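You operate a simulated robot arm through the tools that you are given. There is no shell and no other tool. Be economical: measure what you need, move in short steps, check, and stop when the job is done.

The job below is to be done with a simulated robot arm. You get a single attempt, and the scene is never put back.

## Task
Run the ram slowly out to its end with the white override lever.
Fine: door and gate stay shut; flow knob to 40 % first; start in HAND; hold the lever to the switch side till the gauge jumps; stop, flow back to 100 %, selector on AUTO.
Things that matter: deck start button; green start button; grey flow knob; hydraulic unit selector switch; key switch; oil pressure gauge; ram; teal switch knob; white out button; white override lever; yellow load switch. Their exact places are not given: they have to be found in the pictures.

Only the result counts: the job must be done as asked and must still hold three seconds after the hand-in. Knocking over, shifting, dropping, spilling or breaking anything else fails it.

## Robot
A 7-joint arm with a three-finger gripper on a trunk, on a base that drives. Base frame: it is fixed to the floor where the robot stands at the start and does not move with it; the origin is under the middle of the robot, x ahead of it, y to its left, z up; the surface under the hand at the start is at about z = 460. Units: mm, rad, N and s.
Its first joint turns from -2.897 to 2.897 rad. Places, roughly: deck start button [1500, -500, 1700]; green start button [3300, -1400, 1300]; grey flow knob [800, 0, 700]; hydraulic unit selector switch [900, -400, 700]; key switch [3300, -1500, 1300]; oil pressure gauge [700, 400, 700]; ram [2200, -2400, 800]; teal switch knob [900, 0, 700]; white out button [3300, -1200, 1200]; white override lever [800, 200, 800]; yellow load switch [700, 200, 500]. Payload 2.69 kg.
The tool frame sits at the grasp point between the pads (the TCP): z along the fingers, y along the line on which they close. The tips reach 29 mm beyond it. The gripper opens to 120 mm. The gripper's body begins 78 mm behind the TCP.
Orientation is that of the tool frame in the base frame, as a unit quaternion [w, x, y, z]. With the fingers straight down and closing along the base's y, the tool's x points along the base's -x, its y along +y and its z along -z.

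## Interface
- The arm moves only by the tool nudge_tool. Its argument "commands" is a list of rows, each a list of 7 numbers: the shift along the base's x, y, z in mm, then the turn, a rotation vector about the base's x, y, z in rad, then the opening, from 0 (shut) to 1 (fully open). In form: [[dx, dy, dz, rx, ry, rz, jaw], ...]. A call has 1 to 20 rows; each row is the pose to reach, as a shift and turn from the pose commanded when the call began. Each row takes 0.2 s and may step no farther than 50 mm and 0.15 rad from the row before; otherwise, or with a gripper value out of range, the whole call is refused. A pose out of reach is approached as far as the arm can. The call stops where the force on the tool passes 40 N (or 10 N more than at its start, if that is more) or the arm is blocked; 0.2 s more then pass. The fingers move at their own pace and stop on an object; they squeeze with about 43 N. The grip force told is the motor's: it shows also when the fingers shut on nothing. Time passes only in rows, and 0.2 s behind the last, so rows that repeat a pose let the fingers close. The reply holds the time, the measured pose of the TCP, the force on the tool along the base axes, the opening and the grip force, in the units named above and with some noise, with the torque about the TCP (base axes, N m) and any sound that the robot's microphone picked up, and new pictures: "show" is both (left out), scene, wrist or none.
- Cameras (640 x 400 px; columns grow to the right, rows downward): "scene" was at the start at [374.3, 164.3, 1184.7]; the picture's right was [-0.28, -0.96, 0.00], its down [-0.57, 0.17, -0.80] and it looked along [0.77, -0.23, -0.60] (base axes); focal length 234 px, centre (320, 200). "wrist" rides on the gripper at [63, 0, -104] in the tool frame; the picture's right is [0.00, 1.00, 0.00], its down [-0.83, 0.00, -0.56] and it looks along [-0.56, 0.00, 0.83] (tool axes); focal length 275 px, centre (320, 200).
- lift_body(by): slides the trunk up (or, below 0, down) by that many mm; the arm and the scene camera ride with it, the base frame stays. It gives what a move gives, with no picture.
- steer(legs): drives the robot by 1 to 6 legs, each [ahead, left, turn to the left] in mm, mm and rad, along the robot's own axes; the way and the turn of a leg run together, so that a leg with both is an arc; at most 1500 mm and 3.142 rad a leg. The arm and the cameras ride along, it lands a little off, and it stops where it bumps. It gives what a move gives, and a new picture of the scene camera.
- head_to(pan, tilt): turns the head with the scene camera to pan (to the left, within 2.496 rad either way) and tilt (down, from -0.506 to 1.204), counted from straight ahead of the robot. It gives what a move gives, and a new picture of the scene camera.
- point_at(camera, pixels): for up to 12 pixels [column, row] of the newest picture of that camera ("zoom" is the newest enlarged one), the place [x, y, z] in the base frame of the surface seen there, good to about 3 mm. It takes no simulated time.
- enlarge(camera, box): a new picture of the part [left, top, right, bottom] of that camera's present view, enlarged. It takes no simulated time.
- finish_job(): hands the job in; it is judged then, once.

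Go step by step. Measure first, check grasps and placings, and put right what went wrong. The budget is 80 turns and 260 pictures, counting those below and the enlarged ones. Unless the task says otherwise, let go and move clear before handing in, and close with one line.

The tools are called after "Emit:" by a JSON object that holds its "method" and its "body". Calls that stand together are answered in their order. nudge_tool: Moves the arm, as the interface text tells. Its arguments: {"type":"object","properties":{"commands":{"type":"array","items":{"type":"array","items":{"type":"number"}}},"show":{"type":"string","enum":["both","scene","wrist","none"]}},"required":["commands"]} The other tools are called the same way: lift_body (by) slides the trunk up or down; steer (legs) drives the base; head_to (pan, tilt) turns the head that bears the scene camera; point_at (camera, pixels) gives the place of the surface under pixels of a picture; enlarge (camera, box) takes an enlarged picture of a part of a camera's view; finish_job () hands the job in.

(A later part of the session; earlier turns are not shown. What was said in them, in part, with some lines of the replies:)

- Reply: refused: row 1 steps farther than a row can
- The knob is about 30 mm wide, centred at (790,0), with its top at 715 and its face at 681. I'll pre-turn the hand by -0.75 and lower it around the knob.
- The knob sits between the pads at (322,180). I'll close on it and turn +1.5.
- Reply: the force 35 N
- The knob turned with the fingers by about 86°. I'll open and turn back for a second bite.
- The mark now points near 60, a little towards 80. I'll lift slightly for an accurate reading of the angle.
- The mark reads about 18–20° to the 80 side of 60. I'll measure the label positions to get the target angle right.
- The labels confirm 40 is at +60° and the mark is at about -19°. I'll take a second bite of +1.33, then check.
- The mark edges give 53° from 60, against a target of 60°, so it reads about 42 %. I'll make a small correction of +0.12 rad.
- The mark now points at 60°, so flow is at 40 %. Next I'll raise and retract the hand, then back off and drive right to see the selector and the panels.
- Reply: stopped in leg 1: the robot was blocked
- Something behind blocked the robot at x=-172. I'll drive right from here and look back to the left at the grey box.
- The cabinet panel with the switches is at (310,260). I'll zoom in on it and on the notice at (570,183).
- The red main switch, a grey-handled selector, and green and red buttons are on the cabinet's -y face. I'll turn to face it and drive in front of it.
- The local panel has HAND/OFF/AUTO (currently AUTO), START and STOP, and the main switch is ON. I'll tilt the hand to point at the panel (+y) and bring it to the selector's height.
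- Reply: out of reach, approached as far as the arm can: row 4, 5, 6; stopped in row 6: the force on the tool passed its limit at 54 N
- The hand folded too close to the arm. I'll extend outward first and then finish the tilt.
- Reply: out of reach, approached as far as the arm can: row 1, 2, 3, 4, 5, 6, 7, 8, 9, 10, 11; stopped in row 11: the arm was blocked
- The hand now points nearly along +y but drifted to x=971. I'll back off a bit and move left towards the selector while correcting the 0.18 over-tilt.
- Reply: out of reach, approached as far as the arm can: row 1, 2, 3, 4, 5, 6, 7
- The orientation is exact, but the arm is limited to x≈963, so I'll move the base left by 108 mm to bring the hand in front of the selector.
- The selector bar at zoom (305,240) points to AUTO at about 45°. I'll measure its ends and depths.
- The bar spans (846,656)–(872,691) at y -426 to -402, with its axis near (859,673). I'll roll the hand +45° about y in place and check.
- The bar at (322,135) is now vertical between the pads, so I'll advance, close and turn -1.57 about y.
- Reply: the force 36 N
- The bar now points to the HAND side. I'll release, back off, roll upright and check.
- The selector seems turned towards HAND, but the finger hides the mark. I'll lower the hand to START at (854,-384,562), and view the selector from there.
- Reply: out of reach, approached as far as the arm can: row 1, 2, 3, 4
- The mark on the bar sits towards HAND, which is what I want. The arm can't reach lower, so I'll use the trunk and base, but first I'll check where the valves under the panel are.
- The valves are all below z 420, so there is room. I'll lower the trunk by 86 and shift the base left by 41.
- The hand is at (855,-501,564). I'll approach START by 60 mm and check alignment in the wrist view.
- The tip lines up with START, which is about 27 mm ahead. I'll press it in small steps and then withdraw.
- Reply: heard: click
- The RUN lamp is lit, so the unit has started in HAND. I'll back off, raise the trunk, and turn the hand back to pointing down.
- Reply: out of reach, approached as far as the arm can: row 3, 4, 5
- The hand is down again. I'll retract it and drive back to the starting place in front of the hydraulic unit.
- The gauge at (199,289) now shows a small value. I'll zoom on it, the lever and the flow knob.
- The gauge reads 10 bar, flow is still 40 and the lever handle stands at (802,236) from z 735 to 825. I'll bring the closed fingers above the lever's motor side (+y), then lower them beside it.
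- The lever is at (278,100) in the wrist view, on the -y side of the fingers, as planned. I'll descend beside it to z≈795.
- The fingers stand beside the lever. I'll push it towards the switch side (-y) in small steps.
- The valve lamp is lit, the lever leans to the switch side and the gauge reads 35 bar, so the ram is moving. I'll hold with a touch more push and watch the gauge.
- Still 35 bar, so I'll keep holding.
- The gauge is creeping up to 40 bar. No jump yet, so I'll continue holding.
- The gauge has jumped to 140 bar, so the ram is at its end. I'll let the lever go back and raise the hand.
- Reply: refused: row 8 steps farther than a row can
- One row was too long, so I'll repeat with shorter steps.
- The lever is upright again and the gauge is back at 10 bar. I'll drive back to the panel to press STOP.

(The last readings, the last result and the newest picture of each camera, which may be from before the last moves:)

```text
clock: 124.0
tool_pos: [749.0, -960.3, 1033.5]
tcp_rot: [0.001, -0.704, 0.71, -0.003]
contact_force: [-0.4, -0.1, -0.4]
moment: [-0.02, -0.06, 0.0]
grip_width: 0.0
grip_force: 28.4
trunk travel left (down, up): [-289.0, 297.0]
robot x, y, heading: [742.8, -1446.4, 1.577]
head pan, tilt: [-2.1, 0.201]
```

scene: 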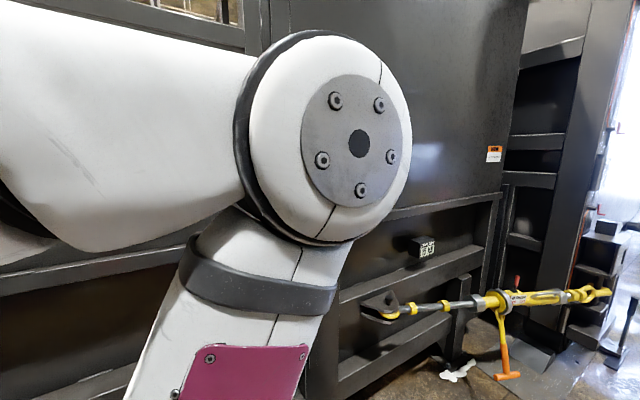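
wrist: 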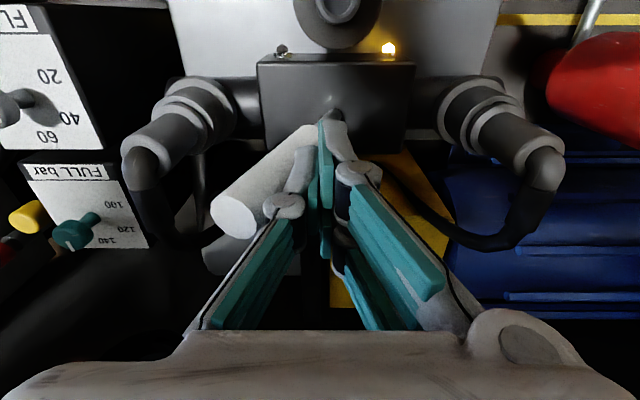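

The ram itself is hidden from here. I'll extend and tilt the hand horizontally, reversing the earlier path.

Emit:
{"method": "nudge_tool", "body": {"commands": [[0, 45, 0, 0, 0, 0, 0], [0, 90, 0, 0, 0, 0, 0], [0, 135, 0, 0, 0, 0, 0], [0, 180, 0, 0, 0, 0, 0], [8, 225, 0, 0, 0, 0, 0], [15, 245, 0, 0, 0, 0, 0]], "show": "none"}}

Emit:
{"method": "nudge_tool", "body": {"commands": [[10, 0, -10, 0.09, 0, 0, 0], [20, 0, -20, 0.19, 0, 0, 0], [40, 0, -30, 0.32, 0, 0, 0], [60, 0, -40, 0.46, 0, 0, 0], [80, 0, -50, 0.6, 0, 0, 0], [100, 0, -70, 0.74, 0, 0, 0], [120, 0, -90, 0.88, 0, 0, 0], [140, 0, -110, 1.02, 0, 0, 0], [160, 0, -135, 1.16, 0, 0, 0], [175, 0, -165, 1.3, 0, 0, 0], [190, 0, -200, 1.43, 0, 0, 0], [200, 0, -235, 1.571, 0, 0, 0], [200, 0, -270, 1.571, 0, 0, 0], [200, 0, -270, 1.571, 0, 0, 0]], "show": "none"}}

Emit:
{"method": "lift_body", "body": {"by": -200}}

Emit:
{"method": "head_to", "body": {"pan": 0.0, "tilt": 0.5}}

```text
clock: 125.4
tool_pos: [766.0, -715.1, 1032.0]
tcp_rot: [0.001, -0.704, 0.71, -0.003]
contact_force: [-0.7, 0.1, 0.3]
moment: [0.04, -0.03, 0.02]
grip_width: 0.1
grip_force: 28.2
trunk travel left (down, up): [-289.0, 297.0]
robot x, y, heading: [740.5, -1444.6, 1.579]
head pan, tilt: [-2.1, 0.201]
```

```text
clock: 128.4
tool_pos: [987.6, -672.6, 775.0]
tcp_rot: [0.498, -0.497, 0.505, 0.5]
contact_force: [-0.5, 0.2, -1.0]
moment: [0.02, 0.03, 0.0]
grip_width: 0.1
grip_force: 28.8
out of reach, approached as far as the arm can: row 7, 8, 9, 10, 12, 13, 14
trunk travel left (down, up): [-289.0, 297.0]
robot x, y, heading: [744.4, -1448.6, 1.579]
head pan, tilt: [-2.1, 0.201]
```

```text
clock: 130.6
tool_pos: [989.4, -633.0, 575.2]
tcp_rot: [0.497, -0.498, 0.504, 0.5]
contact_force: [-0.7, 0.1, 0.2]
moment: [0.02, 0.01, 0.03]
grip_width: 0.0
grip_force: 29.3
trunk travel left (down, up): [-89.0, 497.0]
robot x, y, heading: [742.9, -1448.5, 1.577]
head pan, tilt: [-2.1, 0.201]
```

```text
clock: 132.6
tool_pos: [989.1, -634.3, 575.0]
tcp_rot: [0.497, -0.498, 0.505, 0.5]
contact_force: [-0.7, 0.6, 1.0]
moment: [0.0, -0.01, -0.02]
grip_width: 0.0
grip_force: 28.8
trunk travel left (down, up): [-89.0, 497.0]
robot x, y, heading: [743.5, -1448.1, 1.576]
head pan, tilt: [0.0, 0.499]
```

scene: 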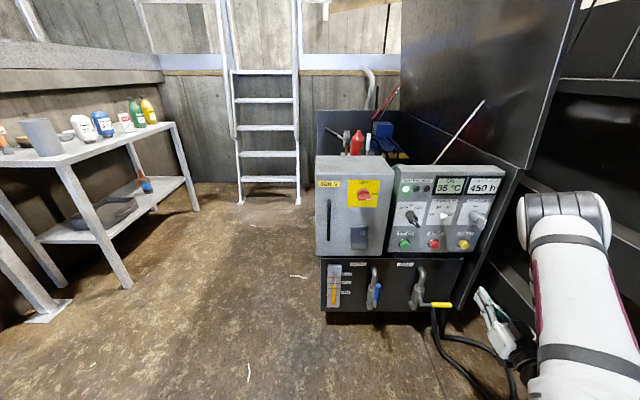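

The hand is horizontal at (989,-634,575). I'll drive it in front of STOP at (959,-384,558).

Emit:
{"method": "lift_body", "body": {"by": -15}}

Emit:
{"method": "steer", "body": {"legs": [[150, 29, 0]]}}

Emit:
{"method": "nudge_tool", "body": {"commands": [[0, 0, 0, 0, 0, 0, 0]], "show": "wrist"}}

Emit:
{"method": "enlarge", "body": {"camera": "scene", "box": [380, 180, 580, 340]}}

```text
clock: 133.2
tool_pos: [989.1, -634.1, 561.7]
tcp_rot: [0.496, -0.499, 0.504, 0.5]
contact_force: [-0.2, 0.5, -0.6]
moment: [0.01, 0.0, 0.02]
grip_width: 0.2
grip_force: 28.7
trunk travel left (down, up): [-74.0, 512.0]
robot x, y, heading: [738.8, -1446.8, 1.576]
head pan, tilt: [0.0, 0.499]
```

```text
clock: 134.6
tool_pos: [958.3, -484.9, 560.6]
tcp_rot: [0.497, -0.498, 0.505, 0.5]
contact_force: [0.6, -0.2, 0.0]
moment: [0.03, -0.01, 0.0]
grip_width: 0.0
grip_force: 28.4
trunk travel left (down, up): [-74.0, 512.0]
robot x, y, heading: [711.7, -1298.7, 1.58]
head pan, tilt: [0.0, 0.499]
```

scene: 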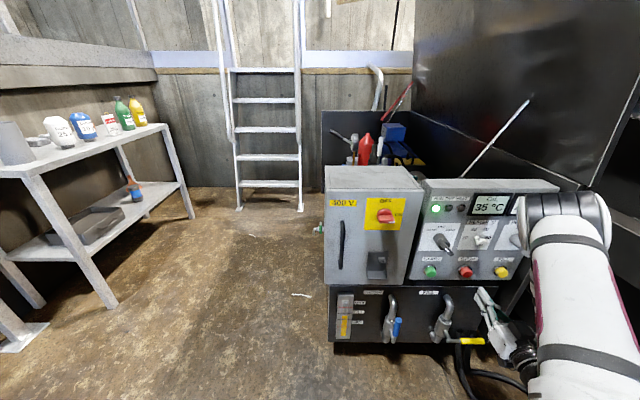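

```text
clock: 135.0
tool_pos: [959.3, -483.7, 560.6]
tcp_rot: [0.496, -0.499, 0.504, 0.5]
contact_force: [0.1, 1.5, -0.7]
moment: [0.01, 0.01, 0.02]
grip_width: 0.4
grip_force: 28.6
trunk travel left (down, up): [-74.0, 512.0]
robot x, y, heading: [710.3, -1297.5, 1.574]
head pan, tilt: [0.0, 0.499]
```

wrist: 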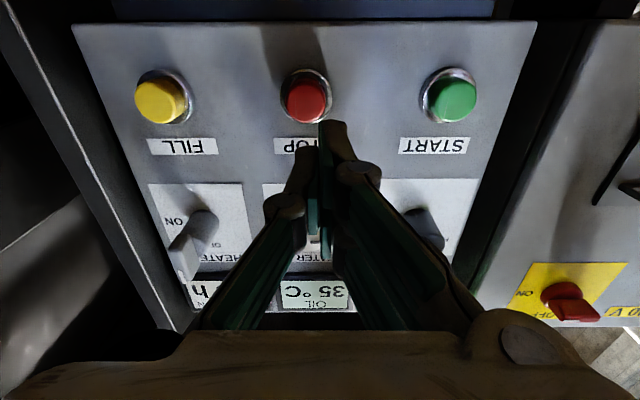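

```text
2.50 times, centred on (480, 260) of scene
```

zoom: 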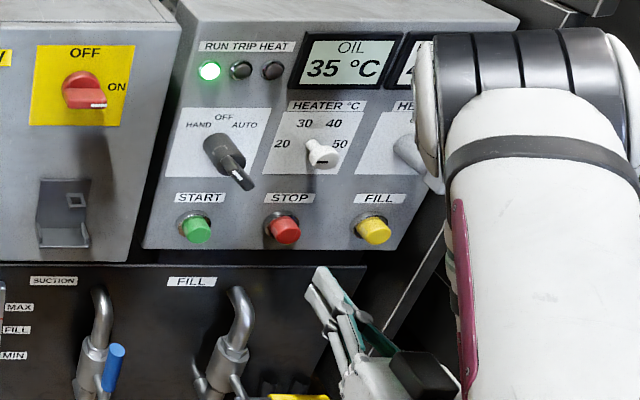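

STOP is lined up at (305,98) in the wrist view. I'll advance and press it.

Emit:
{"method": "nudge_tool", "body": {"commands": [[0, 30, -1, 0, 0, 0, 0], [0, 55, -2, 0, 0, 0, 0], [0, 68, -2, 0, 0, 0, 0], [0, 72, -2, 0, 0, 0, 0], [0, 76, -2, 0, 0, 0, 0], [0, 80, -2, 0, 0, 0, 0], [0, 83, -2, 0, 0, 0, 0], [0, 60, -2, 0, 0, 0, 0], [0, 30, 0, 0, 0, 0, 0], [0, 0, 0, 0, 0, 0, 0]], "show": "wrist"}}

Emit:
{"method": "enlarge", "body": {"camera": "scene", "box": [380, 180, 580, 340]}}

```text
clock: 137.2
tool_pos: [957.6, -482.8, 561.1]
tcp_rot: [0.496, -0.499, 0.504, 0.501]
contact_force: [-0.5, -0.3, -0.1]
moment: [-0.02, -0.02, -0.01]
grip_width: 0.2
grip_force: 28.0
trunk travel left (down, up): [-74.0, 512.0]
robot x, y, heading: [712.8, -1300.8, 1.58]
head pan, tilt: [0.0, 0.499]
heard: click
```

wrist: 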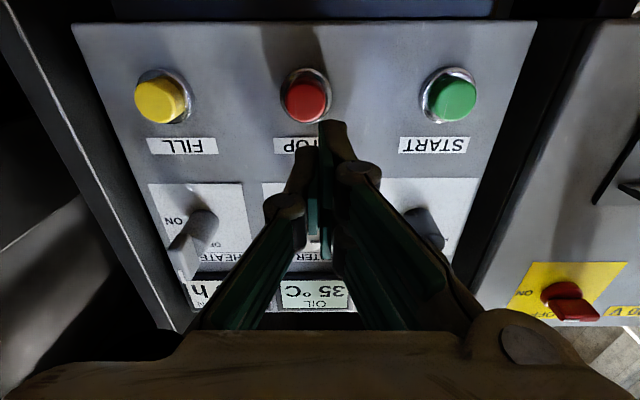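

```text
2.50 times, centred on (480, 260) of scene
```

zoom: 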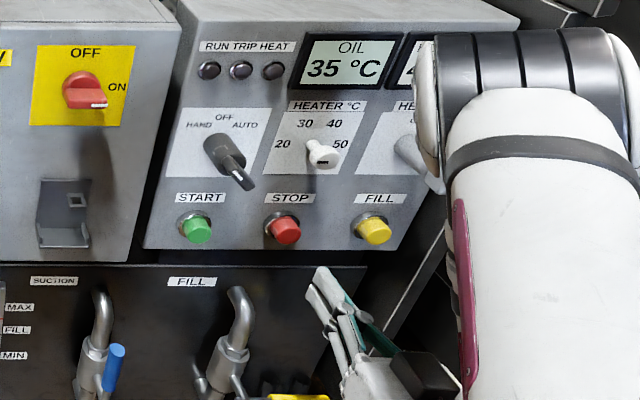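

The RUN lamp is out, so the unit is stopped. Next is flow: I'll back off, put the hand down-pointing again, and reach the knob over the panel from this side.

Emit:
{"method": "steer", "body": {"legs": [[-250, 0, 0]]}}

Emit:
{"method": "lift_body", "body": {"by": 215}}

Emit:
{"method": "nudge_tool", "body": {"commands": [[0, 0, 30, 0, 0, 0, 0], [-10, 0, 60, -0.14, 0, 0, 0], [-20, 0, 90, -0.28, 0, 0, 0], [-35, 0, 120, -0.42, 0, 0, 0], [-50, 0, 150, -0.56, 0, 0, 0], [-70, 0, 180, -0.7, 0, 0, 0], [-90, 0, 200, -0.84, 0, 0, 0], [-110, 0, 220, -0.98, 0, 0, 0], [-130, 0, 230, -1.12, 0, 0, 0], [-150, 0, 240, -1.26, 0, 0, 0], [-170, 0, 250, -1.4, 0, 0, 0], [-190, 0, 260, -1.5, 0, 0, 0], [-200, 0, 270, -1.571, 0, 0, 0.5], [-220, 0, 270, -1.571, 0, 0, 0.5]], "show": "none"}}

Emit:
{"method": "steer", "body": {"legs": [[350, 0, 0]]}}

```text
clock: 139.0
tool_pos: [959.6, -735.5, 561.6]
tcp_rot: [0.496, -0.499, 0.504, 0.501]
contact_force: [-0.3, -0.2, 0.6]
moment: [0.01, 0.03, -0.02]
grip_width: 0.0
grip_force: 28.8
trunk travel left (down, up): [-74.0, 512.0]
robot x, y, heading: [716.6, -1546.6, 1.578]
head pan, tilt: [0.0, 0.499]
```

scene: 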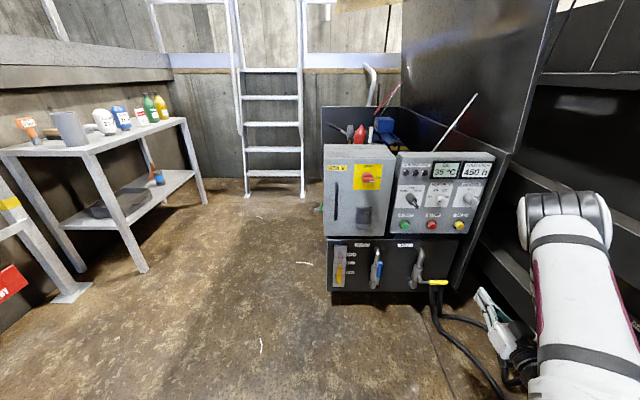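

```text
clock: 141.3
tool_pos: [959.3, -736.2, 776.2]
tcp_rot: [0.496, -0.499, 0.504, 0.501]
contact_force: [-0.7, 0.0, -0.3]
moment: [0.03, -0.01, 0.04]
grip_width: 0.0
grip_force: 28.8
trunk travel left (down, up): [-289.0, 297.0]
robot x, y, heading: [715.6, -1549.1, 1.579]
head pan, tilt: [0.0, 0.499]
```

```text
clock: 144.3
tool_pos: [739.6, -737.5, 1044.9]
tcp_rot: [-0.002, -0.703, 0.712, -0.003]
contact_force: [1.1, -0.9, -0.4]
moment: [-0.02, 0.0, -0.04]
grip_width: 60.0
grip_force: 0.0
trunk travel left (down, up): [-289.0, 297.0]
robot x, y, heading: [713.2, -1549.2, 1.58]
head pan, tilt: [0.0, 0.499]
```

```text
clock: 146.6
tool_pos: [739.1, -386.0, 1045.1]
tcp_rot: [-0.002, -0.702, 0.712, -0.003]
contact_force: [-0.1, -0.4, -0.3]
moment: [-0.01, 0.01, -0.02]
grip_width: 60.3
grip_force: 0.0
trunk travel left (down, up): [-289.0, 297.0]
robot x, y, heading: [709.4, -1198.9, 1.578]
head pan, tilt: [0.0, 0.499]
```

scene: 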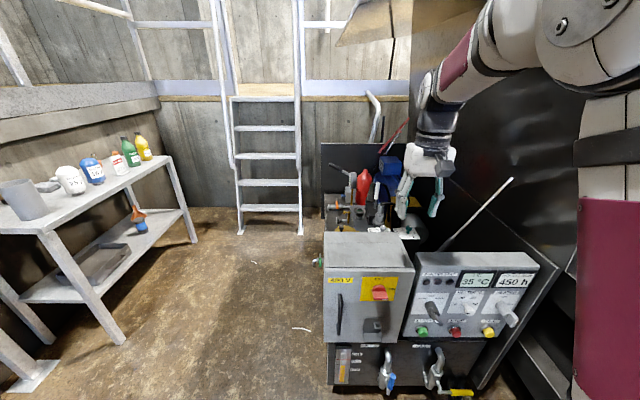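

The path is clear. I'll go forward another 285 mm so the hand comes over the flow box.

Emit:
{"method": "steer", "body": {"legs": [[285, 0, 0]]}}

Emit:
{"method": "nudge_tool", "body": {"commands": [[15, 20, -30, 0, 0, 0, 0.5], [30, 45, -60, 0, 0, 0, 0.5], [45, 70, -90, 0, 0, 0, 0.5], [50, 80, -130, 0, 0, 0, 0.5], [50, 80, -170, 0, 0, 0, 0.5], [50, 80, -200, 0, 0, 0, 0.5], [50, 80, -200, 0, 0, 0, 0.5]]}}

```text
clock: 148.6
tool_pos: [735.8, -99.6, 1045.8]
tcp_rot: [-0.001, -0.703, 0.711, -0.003]
contact_force: [-0.1, 0.0, -0.3]
moment: [0.0, -0.03, 0.02]
grip_width: 59.7
grip_force: 0.1
trunk travel left (down, up): [-289.0, 297.0]
robot x, y, heading: [710.2, -913.5, 1.58]
head pan, tilt: [0.0, 0.499]
```

scene: 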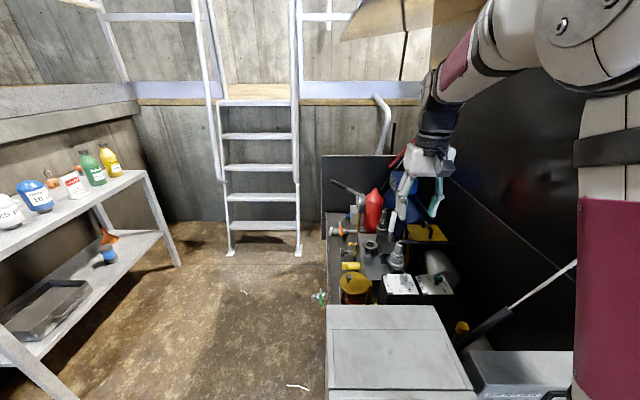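

```text
clock: 150.2
tool_pos: [787.3, -21.9, 845.2]
tcp_rot: [-0.001, -0.704, 0.71, -0.003]
contact_force: [-0.2, -0.8, -0.5]
moment: [0.0, -0.02, 0.03]
grip_width: 59.7
grip_force: 0.0
trunk travel left (down, up): [-289.0, 297.0]
robot x, y, heading: [709.8, -912.3, 1.579]
head pan, tilt: [0.0, 0.499]
```

scene: 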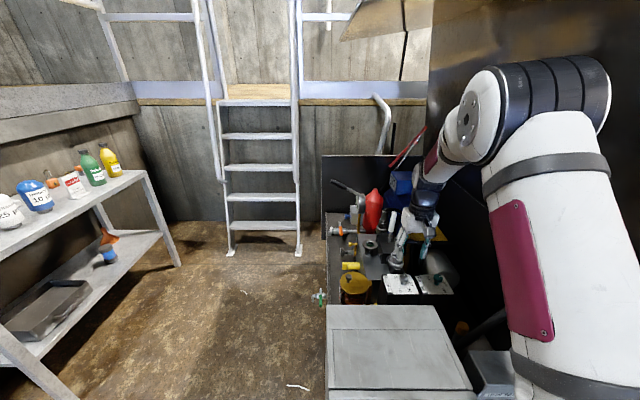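
wrist: 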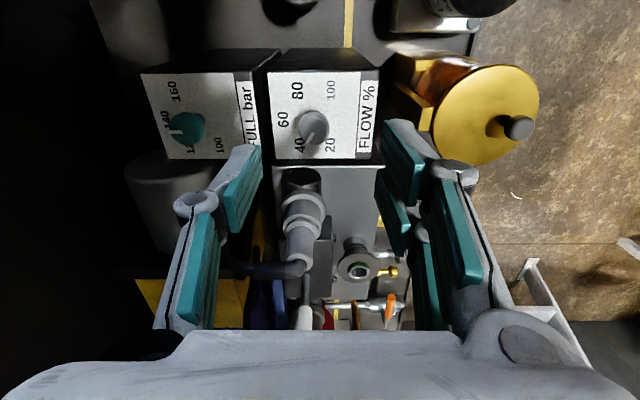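

The knob is visible at (313,127), pointing to 40. I'll measure it and the nearby gold filler.

Emit:
{"method": "point_at", "body": {"camera": "wrist", "pixels": [[314, 126], [300, 126], [328, 126], [440, 115], [432, 130], [519, 127], [183, 127], [300, 260], [345, 90]]}}

Emit:
{"method": "enlarge", "body": {"camera": "wrist", "box": [250, 75, 390, 165]}}

```text
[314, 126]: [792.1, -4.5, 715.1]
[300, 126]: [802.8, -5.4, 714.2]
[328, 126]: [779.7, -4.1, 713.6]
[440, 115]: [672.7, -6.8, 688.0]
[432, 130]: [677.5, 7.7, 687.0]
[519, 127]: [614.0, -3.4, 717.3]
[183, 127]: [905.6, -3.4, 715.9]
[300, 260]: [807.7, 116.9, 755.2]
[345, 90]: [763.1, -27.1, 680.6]
```

```text
4.44 times, centred on (320, 120) of wrist
```

zoom: 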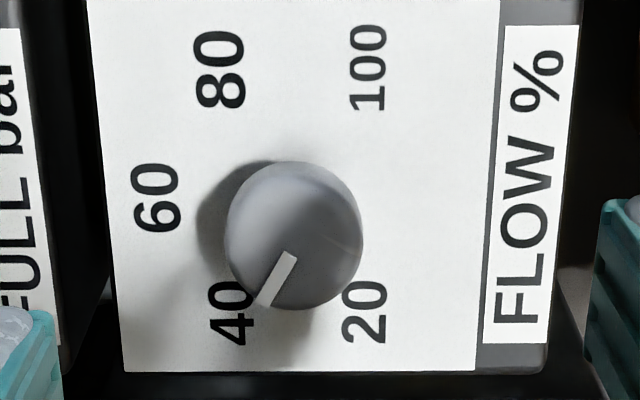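

I'll pre-turn +0.75, lower onto the knob at (791,-1), grip and turn -1.5.

Emit:
{"method": "nudge_tool", "body": {"commands": [[4, 20, 0, 0, 0, 0.15, 0.5], [4, 20, -30, 0, 0, 0.3, 0.5], [4, 20, -60, 0, 0, 0.45, 0.5], [4, 20, -90, 0, 0, 0.6, 0.5], [4, 20, -110, 0, 0, 0.75, 0.5], [4, 20, -131, 0, 0, 0.75, 0.5], [4, 20, -131, 0, 0, 0.75, 0.5]], "show": "wrist"}}

```text
clock: 151.8
tool_pos: [790.8, 0.1, 713.6]
tcp_rot: [0.001, 0.915, -0.403, 0.002]
contact_force: [0.4, 0.4, 0.0]
moment: [0.01, -0.01, 0.01]
grip_width: 60.0
grip_force: 0.0
trunk travel left (down, up): [-289.0, 297.0]
robot x, y, heading: [712.7, -912.3, 1.58]
head pan, tilt: [0.0, 0.499]
```

wrist: 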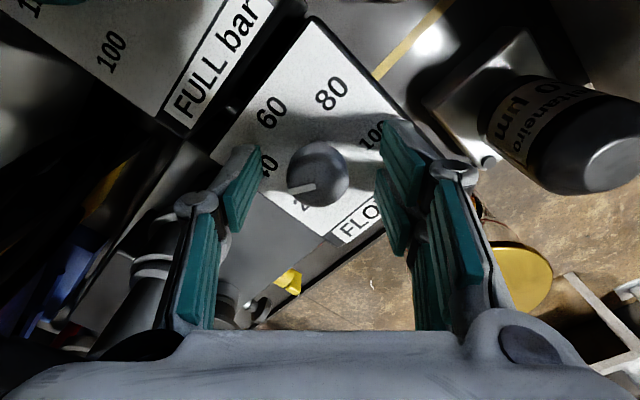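

The knob is centred at (318,175). I'll grip and turn.

Emit:
{"method": "nudge_tool", "body": {"commands": [[0, 0, 0, 0, 0, 0, 0], [0, 0, 0, 0, 0, 0, 0], [0, 0, 0, 0, 0, 0, 0], [0, 0, 0, 0, 0, -0.12, 0], [0, 0, 0, 0, 0, -0.24, 0], [0, 0, 0, 0, 0, -0.36, 0], [0, 0, 0, 0, 0, -0.48, 0], [0, 0, 0, 0, 0, -0.6, 0], [0, 0, 0, 0, 0, -0.72, 0], [0, 0, 0, 0, 0, -0.84, 0], [0, 0, 0, 0, 0, -0.96, 0], [0, 0, 0, 0, 0, -1.08, 0], [0, 0, 0, 0, 0, -1.2, 0], [0, 0, 0, 0, 0, -1.32, 0], [0, 0, 0, 0, 0, -1.44, 0], [0, 0, 0, 0, 0, -1.5, 0], [0, 0, 0, 0, 0, -1.5, 0.5], [0, 0, 0, 0, 0, -1.5, 0.5]], "show": "none"}}

Emit:
{"method": "nudge_tool", "body": {"commands": [[0, 0, 0, 0, 0, 0.15, 0.5], [0, 0, 0, 0, 0, 0.3, 0.5], [0, 0, 0, 0, 0, 0.45, 0.5], [0, 0, 0, 0, 0, 0.6, 0.5], [0, -10, 40, 0, 0, 0.75, 0.5], [-2, -20, 80, 0, 0, 0.75, 0.5], [-4, -20, 131, 0, 0, 0.75, 0.5]], "show": "wrist"}}

Emit:
{"method": "enlarge", "body": {"camera": "wrist", "box": [250, 75, 390, 165]}}

```text
clock: 155.6
tool_pos: [788.8, -0.6, 714.8]
tcp_rot: [-0.003, -0.395, 0.919, -0.002]
contact_force: [0.2, -0.2, 0.5]
moment: [0.01, 0.0, -0.02]
grip_width: 60.0
grip_force: 0.1
trunk travel left (down, up): [-289.0, 297.0]
robot x, y, heading: [708.3, -914.9, 1.581]
head pan, tilt: [0.0, 0.499]
```

```text
refused: row 7 steps farther than a row can; nothing moved
```

```text
4.44 times, centred on (320, 120) of wrist
```

zoom: 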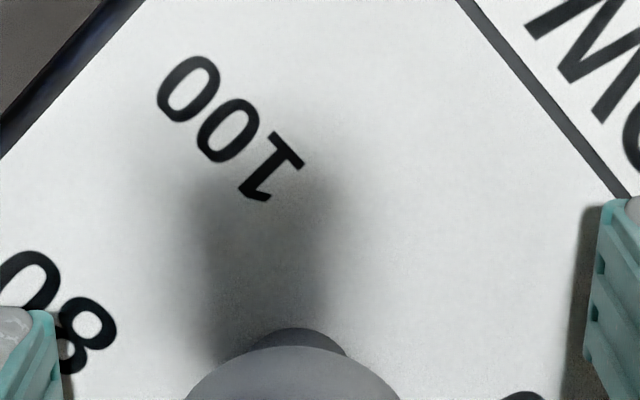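

Emit:
{"method": "nudge_tool", "body": {"commands": [[0, 0, 0, 0, 0, 0.15, 0.5], [0, 0, 0, 0, 0, 0.3, 0.5], [0, 0, 0, 0, 0, 0.45, 0.5], [0, 0, 0, 0, 0, 0.6, 0.5], [0, -8, 40, 0, 0, 0.75, 0.5], [-2, -15, 85, 0, 0, 0.75, 0.5], [-4, -20, 131, 0, 0, 0.75, 0.5], [-4, -20, 131, 0, 0, 0.75, 0.5]], "show": "wrist"}}

Emit:
{"method": "enlarge", "body": {"camera": "wrist", "box": [250, 75, 390, 165]}}

```text
clock: 157.4
tool_pos: [785.6, -20.2, 846.4]
tcp_rot: [-0.001, -0.703, 0.711, -0.004]
contact_force: [0.2, 0.5, 0.0]
moment: [-0.03, -0.01, 0.01]
grip_width: 60.2
grip_force: 0.0
trunk travel left (down, up): [-289.0, 297.0]
robot x, y, heading: [709.9, -910.4, 1.58]
head pan, tilt: [0.0, 0.499]
```

wrist: 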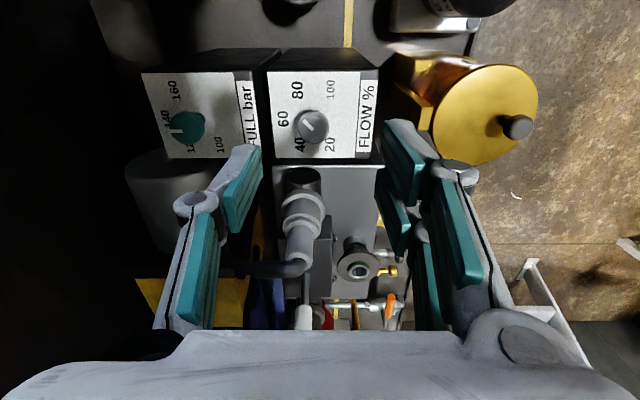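

```text
4.44 times, centred on (320, 120) of wrist
```

zoom: 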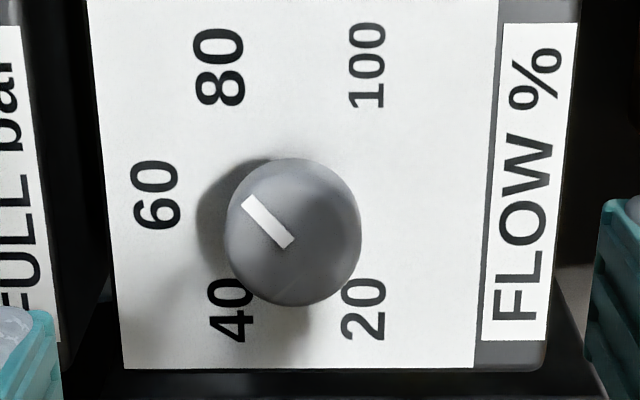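

The mark sits 45° past 60 towards 80, so about 75° (1.31 rad) remains. I'll take the second bite.

Emit:
{"method": "nudge_tool", "body": {"commands": [[4, 20, 0, 0, 0, 0.15, 0.5], [4, 20, -30, 0, 0, 0.3, 0.5], [4, 20, -60, 0, 0, 0.45, 0.5], [4, 20, -90, 0, 0, 0.55, 0.5], [4, 20, -110, 0, 0, 0.65, 0.5], [4, 20, -131, 0, 0, 0.65, 0.5], [4, 20, -131, 0, 0, 0.65, 0], [4, 20, -131, 0, 0, 0.65, 0], [4, 20, -131, 0, 0, 0.65, 0]], "show": "none"}}

Emit:
{"method": "nudge_tool", "body": {"commands": [[0, 0, 0, 0, 0, -0.12, 0], [0, 0, 0, 0, 0, -0.24, 0], [0, 0, 0, 0, 0, -0.36, 0], [0, 0, 0, 0, 0, -0.48, 0], [0, 0, 0, 0, 0, -0.6, 0], [0, 0, 0, 0, 0, -0.72, 0], [0, 0, 0, 0, 0, -0.84, 0], [0, 0, 0, 0, 0, -0.96, 0], [0, 0, 0, 0, 0, -1.08, 0], [0, 0, 0, 0, 0, -1.2, 0], [0, 0, 0, 0, 0, -1.3, 0], [0, 0, 0, 0, 0, -1.3, 0.5], [0, 0, 0, 0, 0, -1.3, 0.5], [0, 0, 0, 0, 0, -1.15, 0.5], [0, 0, 0, 0, 0, -1.0, 0.5], [0, 0, 0, 0, 0, -0.85, 0.5], [0, -8, 40, 0, 0, -0.75, 0.5], [-2, -15, 85, 0, 0, -0.65, 0.5], [-4, -20, 131, 0, 0, -0.65, 0.5], [-4, -20, 131, 0, 0, -0.65, 0.5]], "show": "wrist"}}

Emit:
{"method": "enlarge", "body": {"camera": "wrist", "box": [250, 75, 390, 165]}}

```text
clock: 159.4
tool_pos: [791.4, 0.3, 714.8]
tcp_rot: [0.0, 0.893, -0.449, 0.003]
contact_force: [9.2, 8.8, -5.2]
moment: [0.36, 0.04, 0.03]
grip_width: 26.2
grip_force: 44.6
trunk travel left (down, up): [-289.0, 297.0]
robot x, y, heading: [709.9, -915.8, 1.581]
head pan, tilt: [0.0, 0.499]
```

```text
clock: 163.6
tool_pos: [785.1, -21.1, 845.2]
tcp_rot: [-0.002, -0.704, 0.71, -0.003]
contact_force: [-0.8, 0.3, -0.2]
moment: [-0.03, 0.0, -0.01]
grip_width: 60.2
grip_force: 0.2
trunk travel left (down, up): [-289.0, 297.0]
robot x, y, heading: [706.1, -911.5, 1.577]
head pan, tilt: [0.0, 0.499]
```

wrist: 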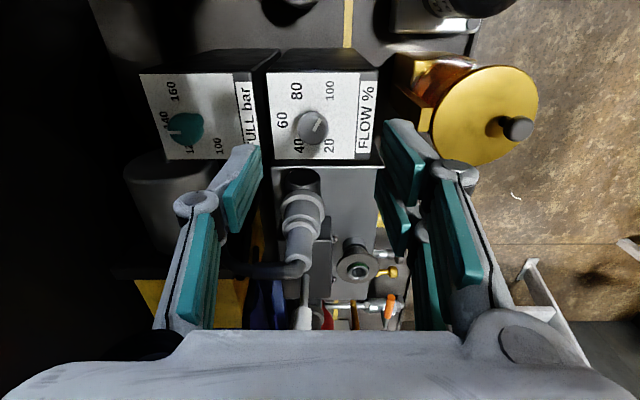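

```text
4.44 times, centred on (320, 120) of wrist
```

zoom: 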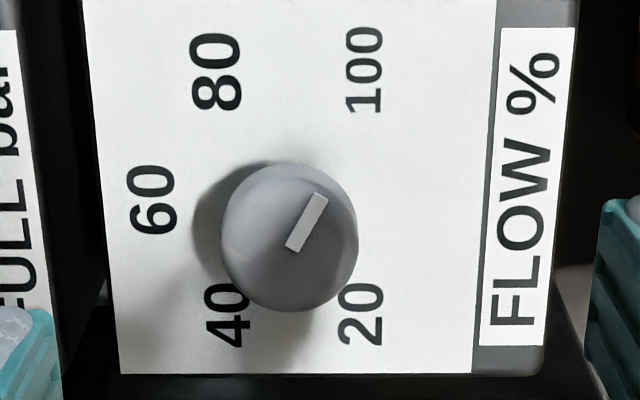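

The flow mark is at 120°, which is 100 %. I'll raise the hand, back off, and tilt it for the selector.

Emit:
{"method": "nudge_tool", "body": {"commands": [[0, 0, 45, 0, 0, 0, 0.5], [0, 0, 90, 0, 0, 0, 0.5], [0, 0, 135, 0, 0, 0, 0.5], [-15, -20, 165, 0, 0, 0, 0.5], [-30, -50, 190, 0, 0, 0, 0.5], [-48, -78, 200, 0, 0, 0, 0.5]], "show": "none"}}

Emit:
{"method": "steer", "body": {"legs": [[-635, 0, 0]]}}

Emit:
{"method": "nudge_tool", "body": {"commands": [[20, 0, 0, 0, 0, 0, 0.5], [30, 0, -10, 0.09, 0, 0, 0.5], [40, 0, -20, 0.19, 0, 0, 0.5], [60, 0, -30, 0.32, 0, 0, 0.5], [80, 0, -40, 0.46, 0, 0, 0.5], [100, 0, -50, 0.6, 0, 0, 0.5], [120, 0, -70, 0.74, 0, 0, 0.5], [140, 0, -90, 0.88, 0, 0, 0.5], [160, 0, -110, 1.02, 0, 0, 0.5], [180, 0, -135, 1.16, 0, 0, 0.5], [195, 0, -165, 1.3, 0, 0, 0.5], [210, 0, -200, 1.43, 0, 0, 0.5], [220, 0, -235, 1.571, 0, 0, 0.5], [220, 0, -268, 1.571, 0, 0, 0.5], [220, 0, -268, 1.571, 0, 0, 0.5]], "show": "scene"}}

```text
clock: 165.0
tool_pos: [738.8, -97.9, 1045.9]
tcp_rot: [-0.003, -0.704, 0.71, -0.003]
contact_force: [0.4, 0.8, -1.3]
moment: [0.0, 0.0, -0.01]
grip_width: 60.1
grip_force: 0.1
trunk travel left (down, up): [-289.0, 297.0]
robot x, y, heading: [708.3, -912.6, 1.576]
head pan, tilt: [0.0, 0.499]
```

```text
clock: 168.5
tool_pos: [746.9, -733.0, 1045.6]
tcp_rot: [-0.002, -0.702, 0.712, -0.003]
contact_force: [0.2, 0.8, -0.3]
moment: [0.01, 0.0, 0.0]
grip_width: 60.0
grip_force: 0.0
trunk travel left (down, up): [-289.0, 297.0]
robot x, y, heading: [713.2, -1548.9, 1.575]
head pan, tilt: [0.0, 0.499]
```

scene: 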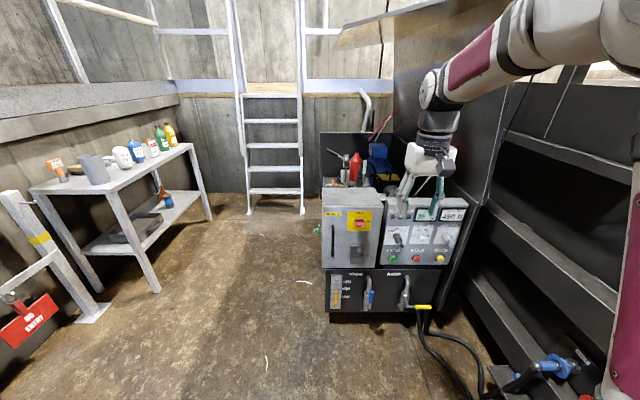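

```text
clock: 171.7
tool_pos: [966.5, -732.0, 778.8]
tcp_rot: [0.496, -0.497, 0.505, 0.501]
contact_force: [0.3, 0.5, -0.9]
moment: [-0.04, -0.01, 0.04]
grip_width: 60.1
grip_force: 0.1
trunk travel left (down, up): [-289.0, 297.0]
robot x, y, heading: [714.3, -1548.2, 1.571]
head pan, tilt: [0.0, 0.499]
```

scene: 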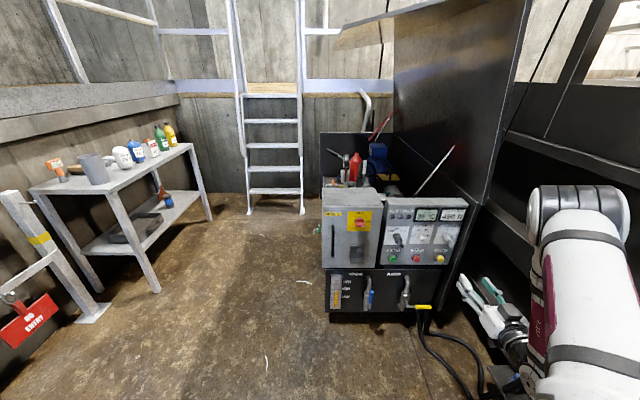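

The hand is at (966,-732,779). I'll lower the trunk 105 and drive to place it in front of the selector at (859,-505,673).

Emit:
{"method": "lift_body", "body": {"by": -105}}

Emit:
{"method": "steer", "body": {"legs": [[222, 107, 0]]}}

Emit:
{"method": "nudge_tool", "body": {"commands": [[0, 0, 0, 0, -0.14, 0, 0.5], [0, 0, 0, 0, -0.28, 0, 0.5], [0, 0, 0, 0, -0.42, 0, 0.5], [0, 0, 0, 0, -0.56, 0, 0.5], [0, 0, 0, 0, -0.7, 0, 0.5], [0, 0, 0, 0, -0.8, 0, 0.5], [0, 0, 0, 0, -0.8, 0, 0.5]], "show": "wrist"}}

```text
clock: 173.1
tool_pos: [966.0, -732.5, 672.3]
tcp_rot: [0.495, -0.497, 0.506, 0.502]
contact_force: [0.0, 0.4, -0.1]
moment: [-0.02, 0.0, -0.03]
grip_width: 60.2
grip_force: 0.1
trunk travel left (down, up): [-184.0, 402.0]
robot x, y, heading: [713.4, -1547.7, 1.575]
head pan, tilt: [0.0, 0.499]
```

```text
clock: 174.9
tool_pos: [856.9, -509.6, 672.9]
tcp_rot: [0.494, -0.498, 0.505, 0.503]
contact_force: [-0.2, -0.4, 0.2]
moment: [0.01, 0.01, 0.02]
grip_width: 60.1
grip_force: 0.2
trunk travel left (down, up): [-184.0, 402.0]
robot x, y, heading: [606.3, -1327.6, 1.582]
head pan, tilt: [0.0, 0.499]
```

scene: 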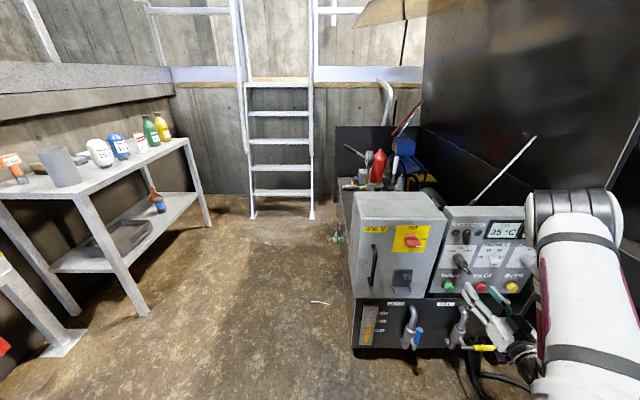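

```text
clock: 176.5
tool_pos: [900.2, -464.0, 744.7]
tcp_rot: [-0.628, 0.668, -0.283, -0.282]
contact_force: [-0.5, 0.4, 0.6]
moment: [0.02, -0.01, 0.01]
grip_width: 60.1
grip_force: 0.1
out of reach, approached as far as the arm can: row 1, 2, 3, 4, 5, 6, 7
trunk travel left (down, up): [-184.0, 402.0]
robot x, y, heading: [605.1, -1325.6, 1.577]
head pan, tilt: [0.0, 0.499]
```

wrist: 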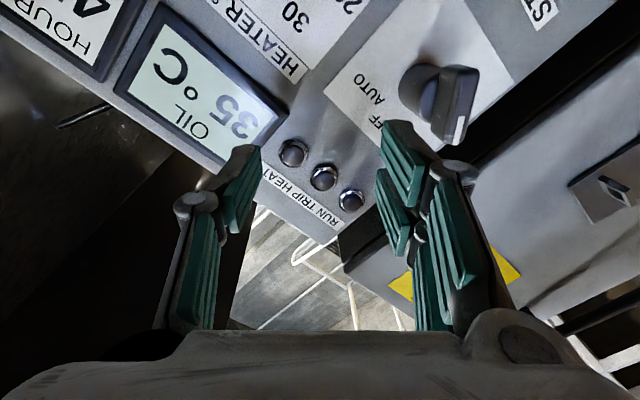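

The roll hit a joint limit because the arm is stretched too far right. I'll draw the hand back to the earlier arm posture (186 right, 687 ahead) and unroll it.

Emit:
{"method": "nudge_tool", "body": {"commands": [[0, -40, 0, 0, 0, 0, 0.5], [-5, -80, 0, 0.008, 0.14, -0.008, 0.5], [-25, -115, -10, 0.016, 0.28, -0.016, 0.5], [-50, -140, -25, 0.024, 0.42, -0.024, 0.5], [-75, -160, -40, 0.032, 0.56, -0.032, 0.5], [-95, -172, -55, 0.038, 0.7, -0.038, 0.5], [-109, -175, -71, 0.041, 0.75, -0.041, 0.5], [-109, -175, -71, 0.041, 0.75, -0.041, 0.5]], "show": "scene"}}

```text
clock: 178.3
tool_pos: [848.6, -541.5, 723.2]
tcp_rot: [0.496, -0.5, 0.503, 0.5]
contact_force: [0.3, 0.6, -0.3]
moment: [0.01, -0.02, -0.04]
grip_width: 60.0
grip_force: 0.0
out of reach, approached as far as the arm can: row 1, 2, 3, 4, 5, 6, 7, 8
trunk travel left (down, up): [-184.0, 402.0]
robot x, y, heading: [604.1, -1326.2, 1.578]
head pan, tilt: [0.0, 0.499]
```

scene: 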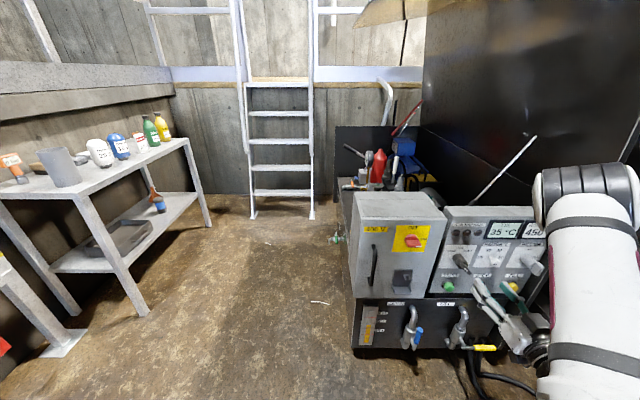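

The negative roll is limited in this elbow posture, but the pads are symmetric, so rolling +2.34 rad gives the same pad line. I'll try rolling that way at a safe distance.

Emit:
{"method": "nudge_tool", "body": {"commands": [[0, 0, 0, 0, 0.14, 0, 0.5], [0, 0, 0, 0, 0.28, 0, 0.5], [0, 0, 0, 0, 0.42, 0, 0.5], [0, 0, 0, 0, 0.56, 0, 0.5], [0, 0, 0, 0, 0.7, 0, 0.5], [0, 0, 0, 0, 0.84, 0, 0.5], [0, 0, 0, 0, 0.98, 0, 0.5], [0, 0, 0, 0, 1.12, 0, 0.5], [0, 0, 0, 0, 1.26, 0, 0.5], [0, 0, 0, 0, 1.4, 0, 0.5], [0, 0, 0, 0, 1.54, 0, 0.5], [0, 0, 0, 0, 1.68, 0, 0.5], [0, 0, 0, 0, 1.82, 0, 0.5], [0, 0, 0, 0, 1.96, 0, 0.5], [0, 0, 0, 0, 2.1, 0, 0.5], [0, 0, 0, 0, 2.24, 0, 0.5], [0, 0, 0, 0, 2.34, 0, 0.5], [0, 0, 0, 0, 2.34, 0, 0.5]]}}

```text
clock: 182.1
tool_pos: [850.9, -542.1, 722.2]
tcp_rot: [-0.266, 0.266, 0.655, 0.656]
contact_force: [0.1, -0.3, -0.9]
moment: [0.01, -0.05, -0.01]
grip_width: 60.1
grip_force: 0.1
trunk travel left (down, up): [-184.0, 402.0]
robot x, y, heading: [604.4, -1332.1, 1.575]
head pan, tilt: [0.0, 0.499]
```

scene: 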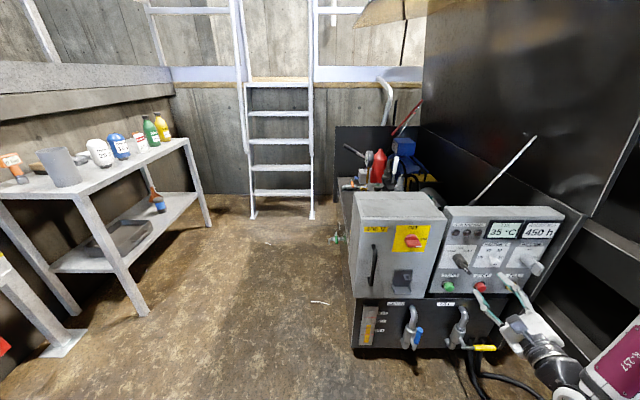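
wrist: 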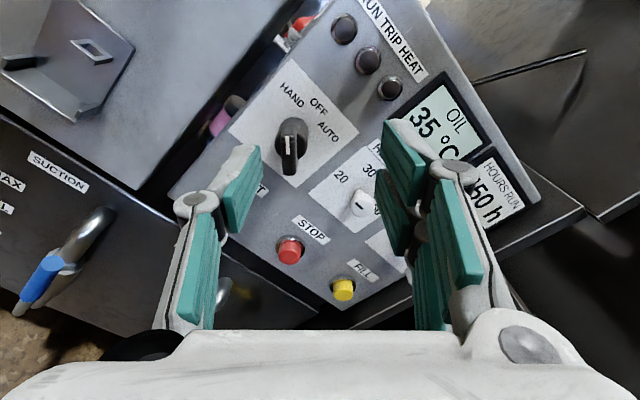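

That worked: the arm is free and the bar at (292,150) lines up with the pads. I'll move in front of it.

Emit:
{"method": "nudge_tool", "body": {"commands": [[4, 15, -20, 0, 0, 0, 0.5], [8, 30, -45, 0, 0, 0, 0.5], [8, 60, -49, 0, 0, 0, 0.5], [8, 60, -49, 0, 0, 0, 0.5]], "show": "wrist"}}

Emit:
{"method": "enlarge", "body": {"camera": "wrist", "box": [220, 50, 420, 220]}}

Emit:
{"method": "point_at", "body": {"camera": "wrist", "pixels": [[318, 120], [318, 140], [318, 155], [322, 130]]}}

```text
clock: 183.1
tool_pos: [858.7, -481.4, 672.8]
tcp_rot: [-0.266, 0.265, 0.655, 0.656]
contact_force: [0.7, 0.5, -0.4]
moment: [-0.01, 0.01, -0.01]
grip_width: 60.3
grip_force: 0.0
trunk travel left (down, up): [-184.0, 402.0]
robot x, y, heading: [607.8, -1328.5, 1.58]
head pan, tilt: [0.0, 0.499]
```

wrist: 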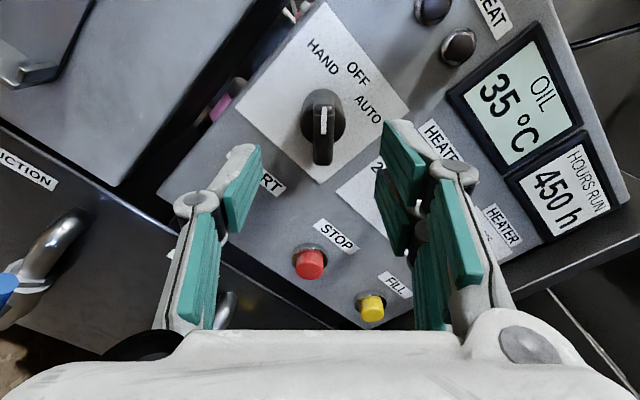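

```text
2.35 times, centred on (320, 135) of wrist
```

zoom: 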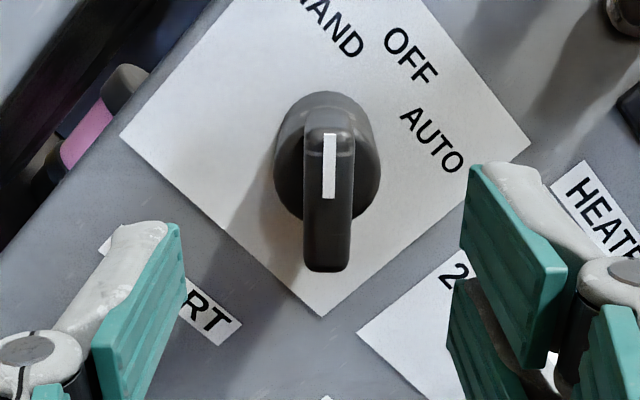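

```text
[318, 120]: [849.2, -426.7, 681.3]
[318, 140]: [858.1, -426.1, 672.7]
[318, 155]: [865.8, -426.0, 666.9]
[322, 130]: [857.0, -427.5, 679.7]
```

The mark clearly points to HAND and the bar is centred between the pads. I'll advance and grip, then turn +1.6 about y to AUTO.

Emit:
{"method": "nudge_tool", "body": {"commands": [[0, 20, 0, 0, 0, 0, 0.5], [0, 35, 0, 0, 0, 0, 0.5], [0, 45, 0, 0, 0, 0, 0.5], [0, 45, 0, 0, 0, 0, 0], [0, 45, 0, 0, 0, 0, 0], [0, 45, 0, 0, 0, 0, 0]], "show": "wrist"}}

Emit:
{"method": "nudge_tool", "body": {"commands": [[0, 0, 0, 0, 0.1, 0, 0], [0, 0, 0, 0, 0.2, 0, 0], [0, 0, 0, 0, 0.3, 0, 0], [0, 0, 0, 0, 0.4, 0, 0], [0, 0, 0, 0, 0.5, 0, 0], [0, 0, 0, 0, 0.6, 0, 0], [0, 0, 0, 0, 0.7, 0, 0], [0, 0, 0, 0, 0.8, 0, 0], [0, 0, 0, 0, 0.9, 0, 0], [0, 0, 0, 0, 1.0, 0, 0], [0, 0, 0, 0, 1.1, 0, 0], [0, 0, 0, 0, 1.2, 0, 0], [0, 0, 0, 0, 1.3, 0, 0], [0, 0, 0, 0, 1.4, 0, 0], [0, 0, 0, 0, 1.5, 0, 0], [0, 0, 0, 0, 1.6, 0, 0], [0, 0, 0, 0, 1.6, 0, 0]], "show": "wrist"}}

```text
clock: 184.5
tool_pos: [858.9, -435.9, 674.1]
tcp_rot: [-0.266, 0.265, 0.653, 0.658]
contact_force: [9.6, 6.5, 11.9]
moment: [0.06, 0.65, -0.52]
grip_width: 13.1
grip_force: 39.9
trunk travel left (down, up): [-184.0, 402.0]
robot x, y, heading: [604.7, -1328.4, 1.574]
head pan, tilt: [0.0, 0.499]
```

wrist: 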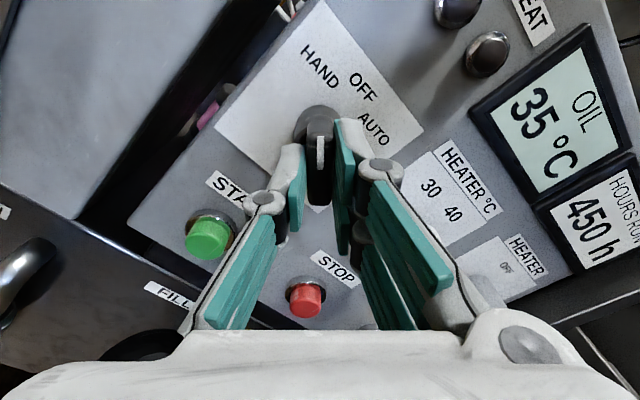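

```text
clock: 188.1
tool_pos: [859.6, -437.2, 674.6]
tcp_rot: [0.655, -0.654, -0.265, -0.268]
contact_force: [16.5, 21.6, 16.9]
moment: [0.54, -0.59, -0.61]
grip_width: 13.0
grip_force: 39.8
trunk travel left (down, up): [-184.0, 402.0]
robot x, y, heading: [606.1, -1325.5, 1.576]
head pan, tilt: [0.0, 0.499]
```

wrist: 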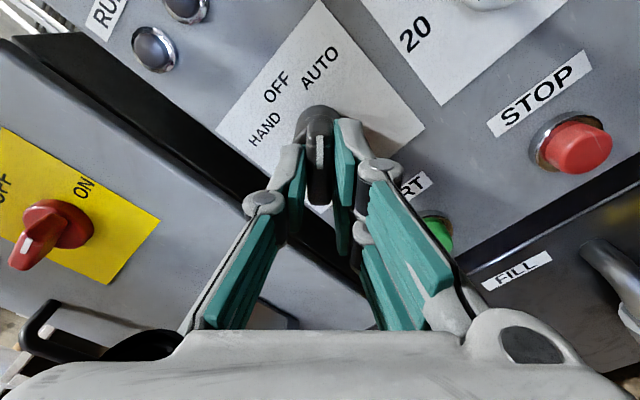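

The bar now points to AUTO. I'll release, back off and check.

Emit:
{"method": "nudge_tool", "body": {"commands": [[0, 0, 0, 0, 0, 0, 0.5], [0, 0, 0, 0, 0, 0, 0.5], [0, -30, 0, 0, 0, 0, 0.5], [0, -60, 0, 0, 0, 0, 0.5], [0, -90, 0, 0, 0, 0, 0.5]], "show": "wrist"}}

Emit:
{"method": "steer", "body": {"legs": [[-200, 0, 0]]}}

Emit:
{"method": "enlarge", "body": {"camera": "scene", "box": [380, 150, 560, 300]}}

Emit:
{"method": "enlarge", "body": {"camera": "wrist", "box": [200, 40, 440, 220]}}

```text
clock: 189.3
tool_pos: [858.0, -527.1, 673.8]
tcp_rot: [-0.655, 0.655, 0.266, 0.266]
contact_force: [-0.8, -0.2, 0.0]
moment: [0.0, -0.01, 0.02]
grip_width: 59.9
grip_force: 0.0
trunk travel left (down, up): [-184.0, 402.0]
robot x, y, heading: [605.7, -1326.6, 1.578]
head pan, tilt: [0.0, 0.499]
```

wrist: 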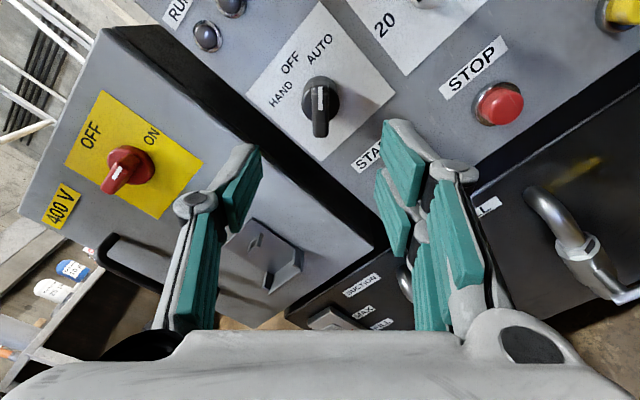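

```text
clock: 190.9
tool_pos: [857.8, -725.9, 673.9]
tcp_rot: [-0.655, 0.656, 0.265, 0.265]
contact_force: [0.7, 0.5, -0.5]
moment: [-0.01, 0.03, 0.01]
grip_width: 60.2
grip_force: 0.0
trunk travel left (down, up): [-184.0, 402.0]
robot x, y, heading: [608.3, -1528.9, 1.577]
head pan, tilt: [0.0, 0.499]
```

scene: 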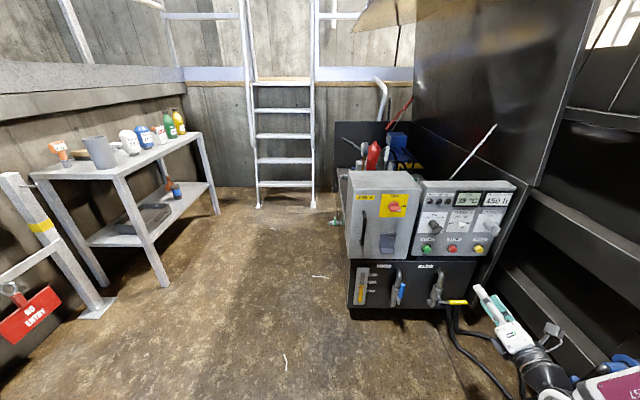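

```text
2.67 times, centred on (470, 225) of scene
```

zoom: 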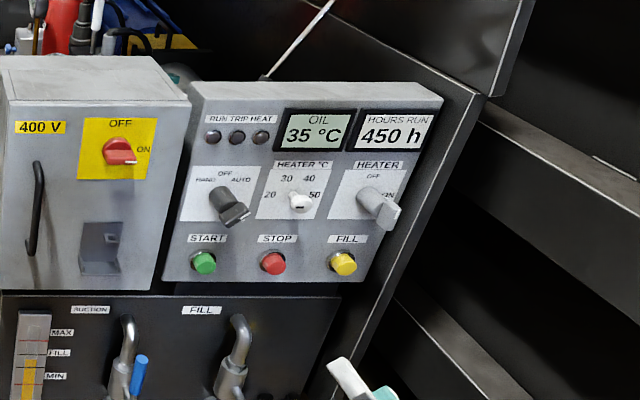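

```text
2.22 times, centred on (320, 130) of wrist
```

zoom: 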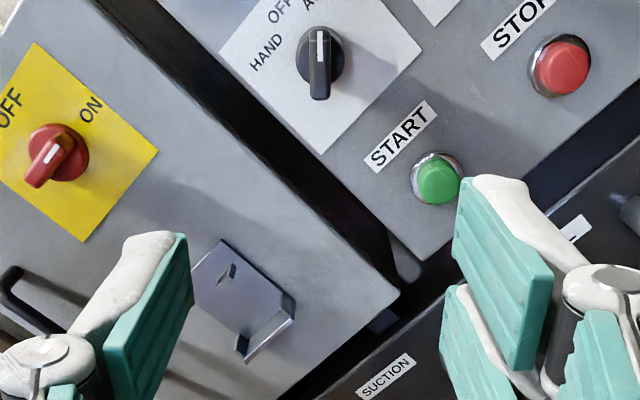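

The selector is on AUTO, the RUN lamp is off and flow is at 100 %. I'll take one look towards the ram as a last check.

Emit:
{"method": "head_to", "body": {"pan": -2.1, "tilt": 0.15}}

Emit:
{"method": "enlarge", "body": {"camera": "scene", "box": [240, 120, 480, 290]}}

```text
clock: 192.9
tool_pos: [856.3, -725.4, 674.3]
tcp_rot: [-0.655, 0.656, 0.265, 0.265]
contact_force: [0.1, 0.1, -1.4]
moment: [0.0, 0.01, 0.0]
grip_width: 59.8
grip_force: 0.0
trunk travel left (down, up): [-184.0, 402.0]
robot x, y, heading: [604.6, -1526.3, 1.577]
head pan, tilt: [-2.1, 0.15]
```

scene: 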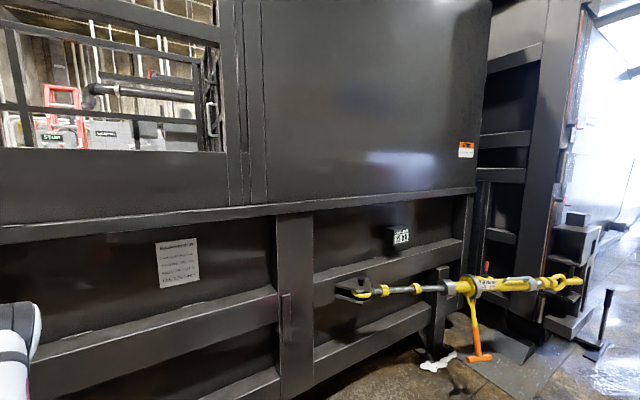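

```text
2.35 times, centred on (360, 205) of scene
```

zoom: 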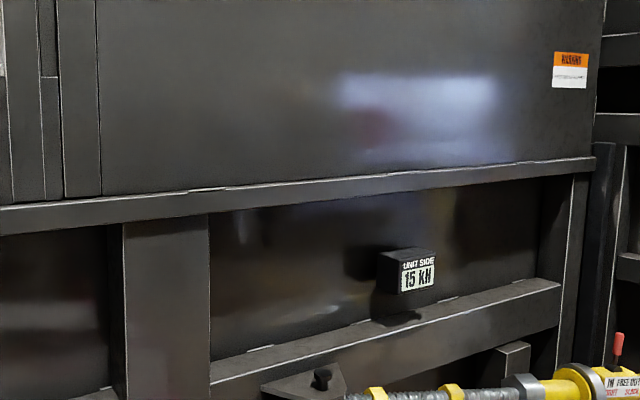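

The ram is inside the compactor and can't be seen, but the gauge jump from 40 to 140 bar showed it had reached its end. The hand is clear of everything, so I'm handing in.

Emit:
{"method": "finish_job", "body": {}}

```text
The job is handed in.
```

The job is handed in: I ran the ram out at 40 % flow in HAND until the gauge jumped from 40 to 140 bar, then stopped the unit, set flow back to 100 % and put the selector on AUTO; I couldn't see the ram itself, so its end position rests on that gauge jump.
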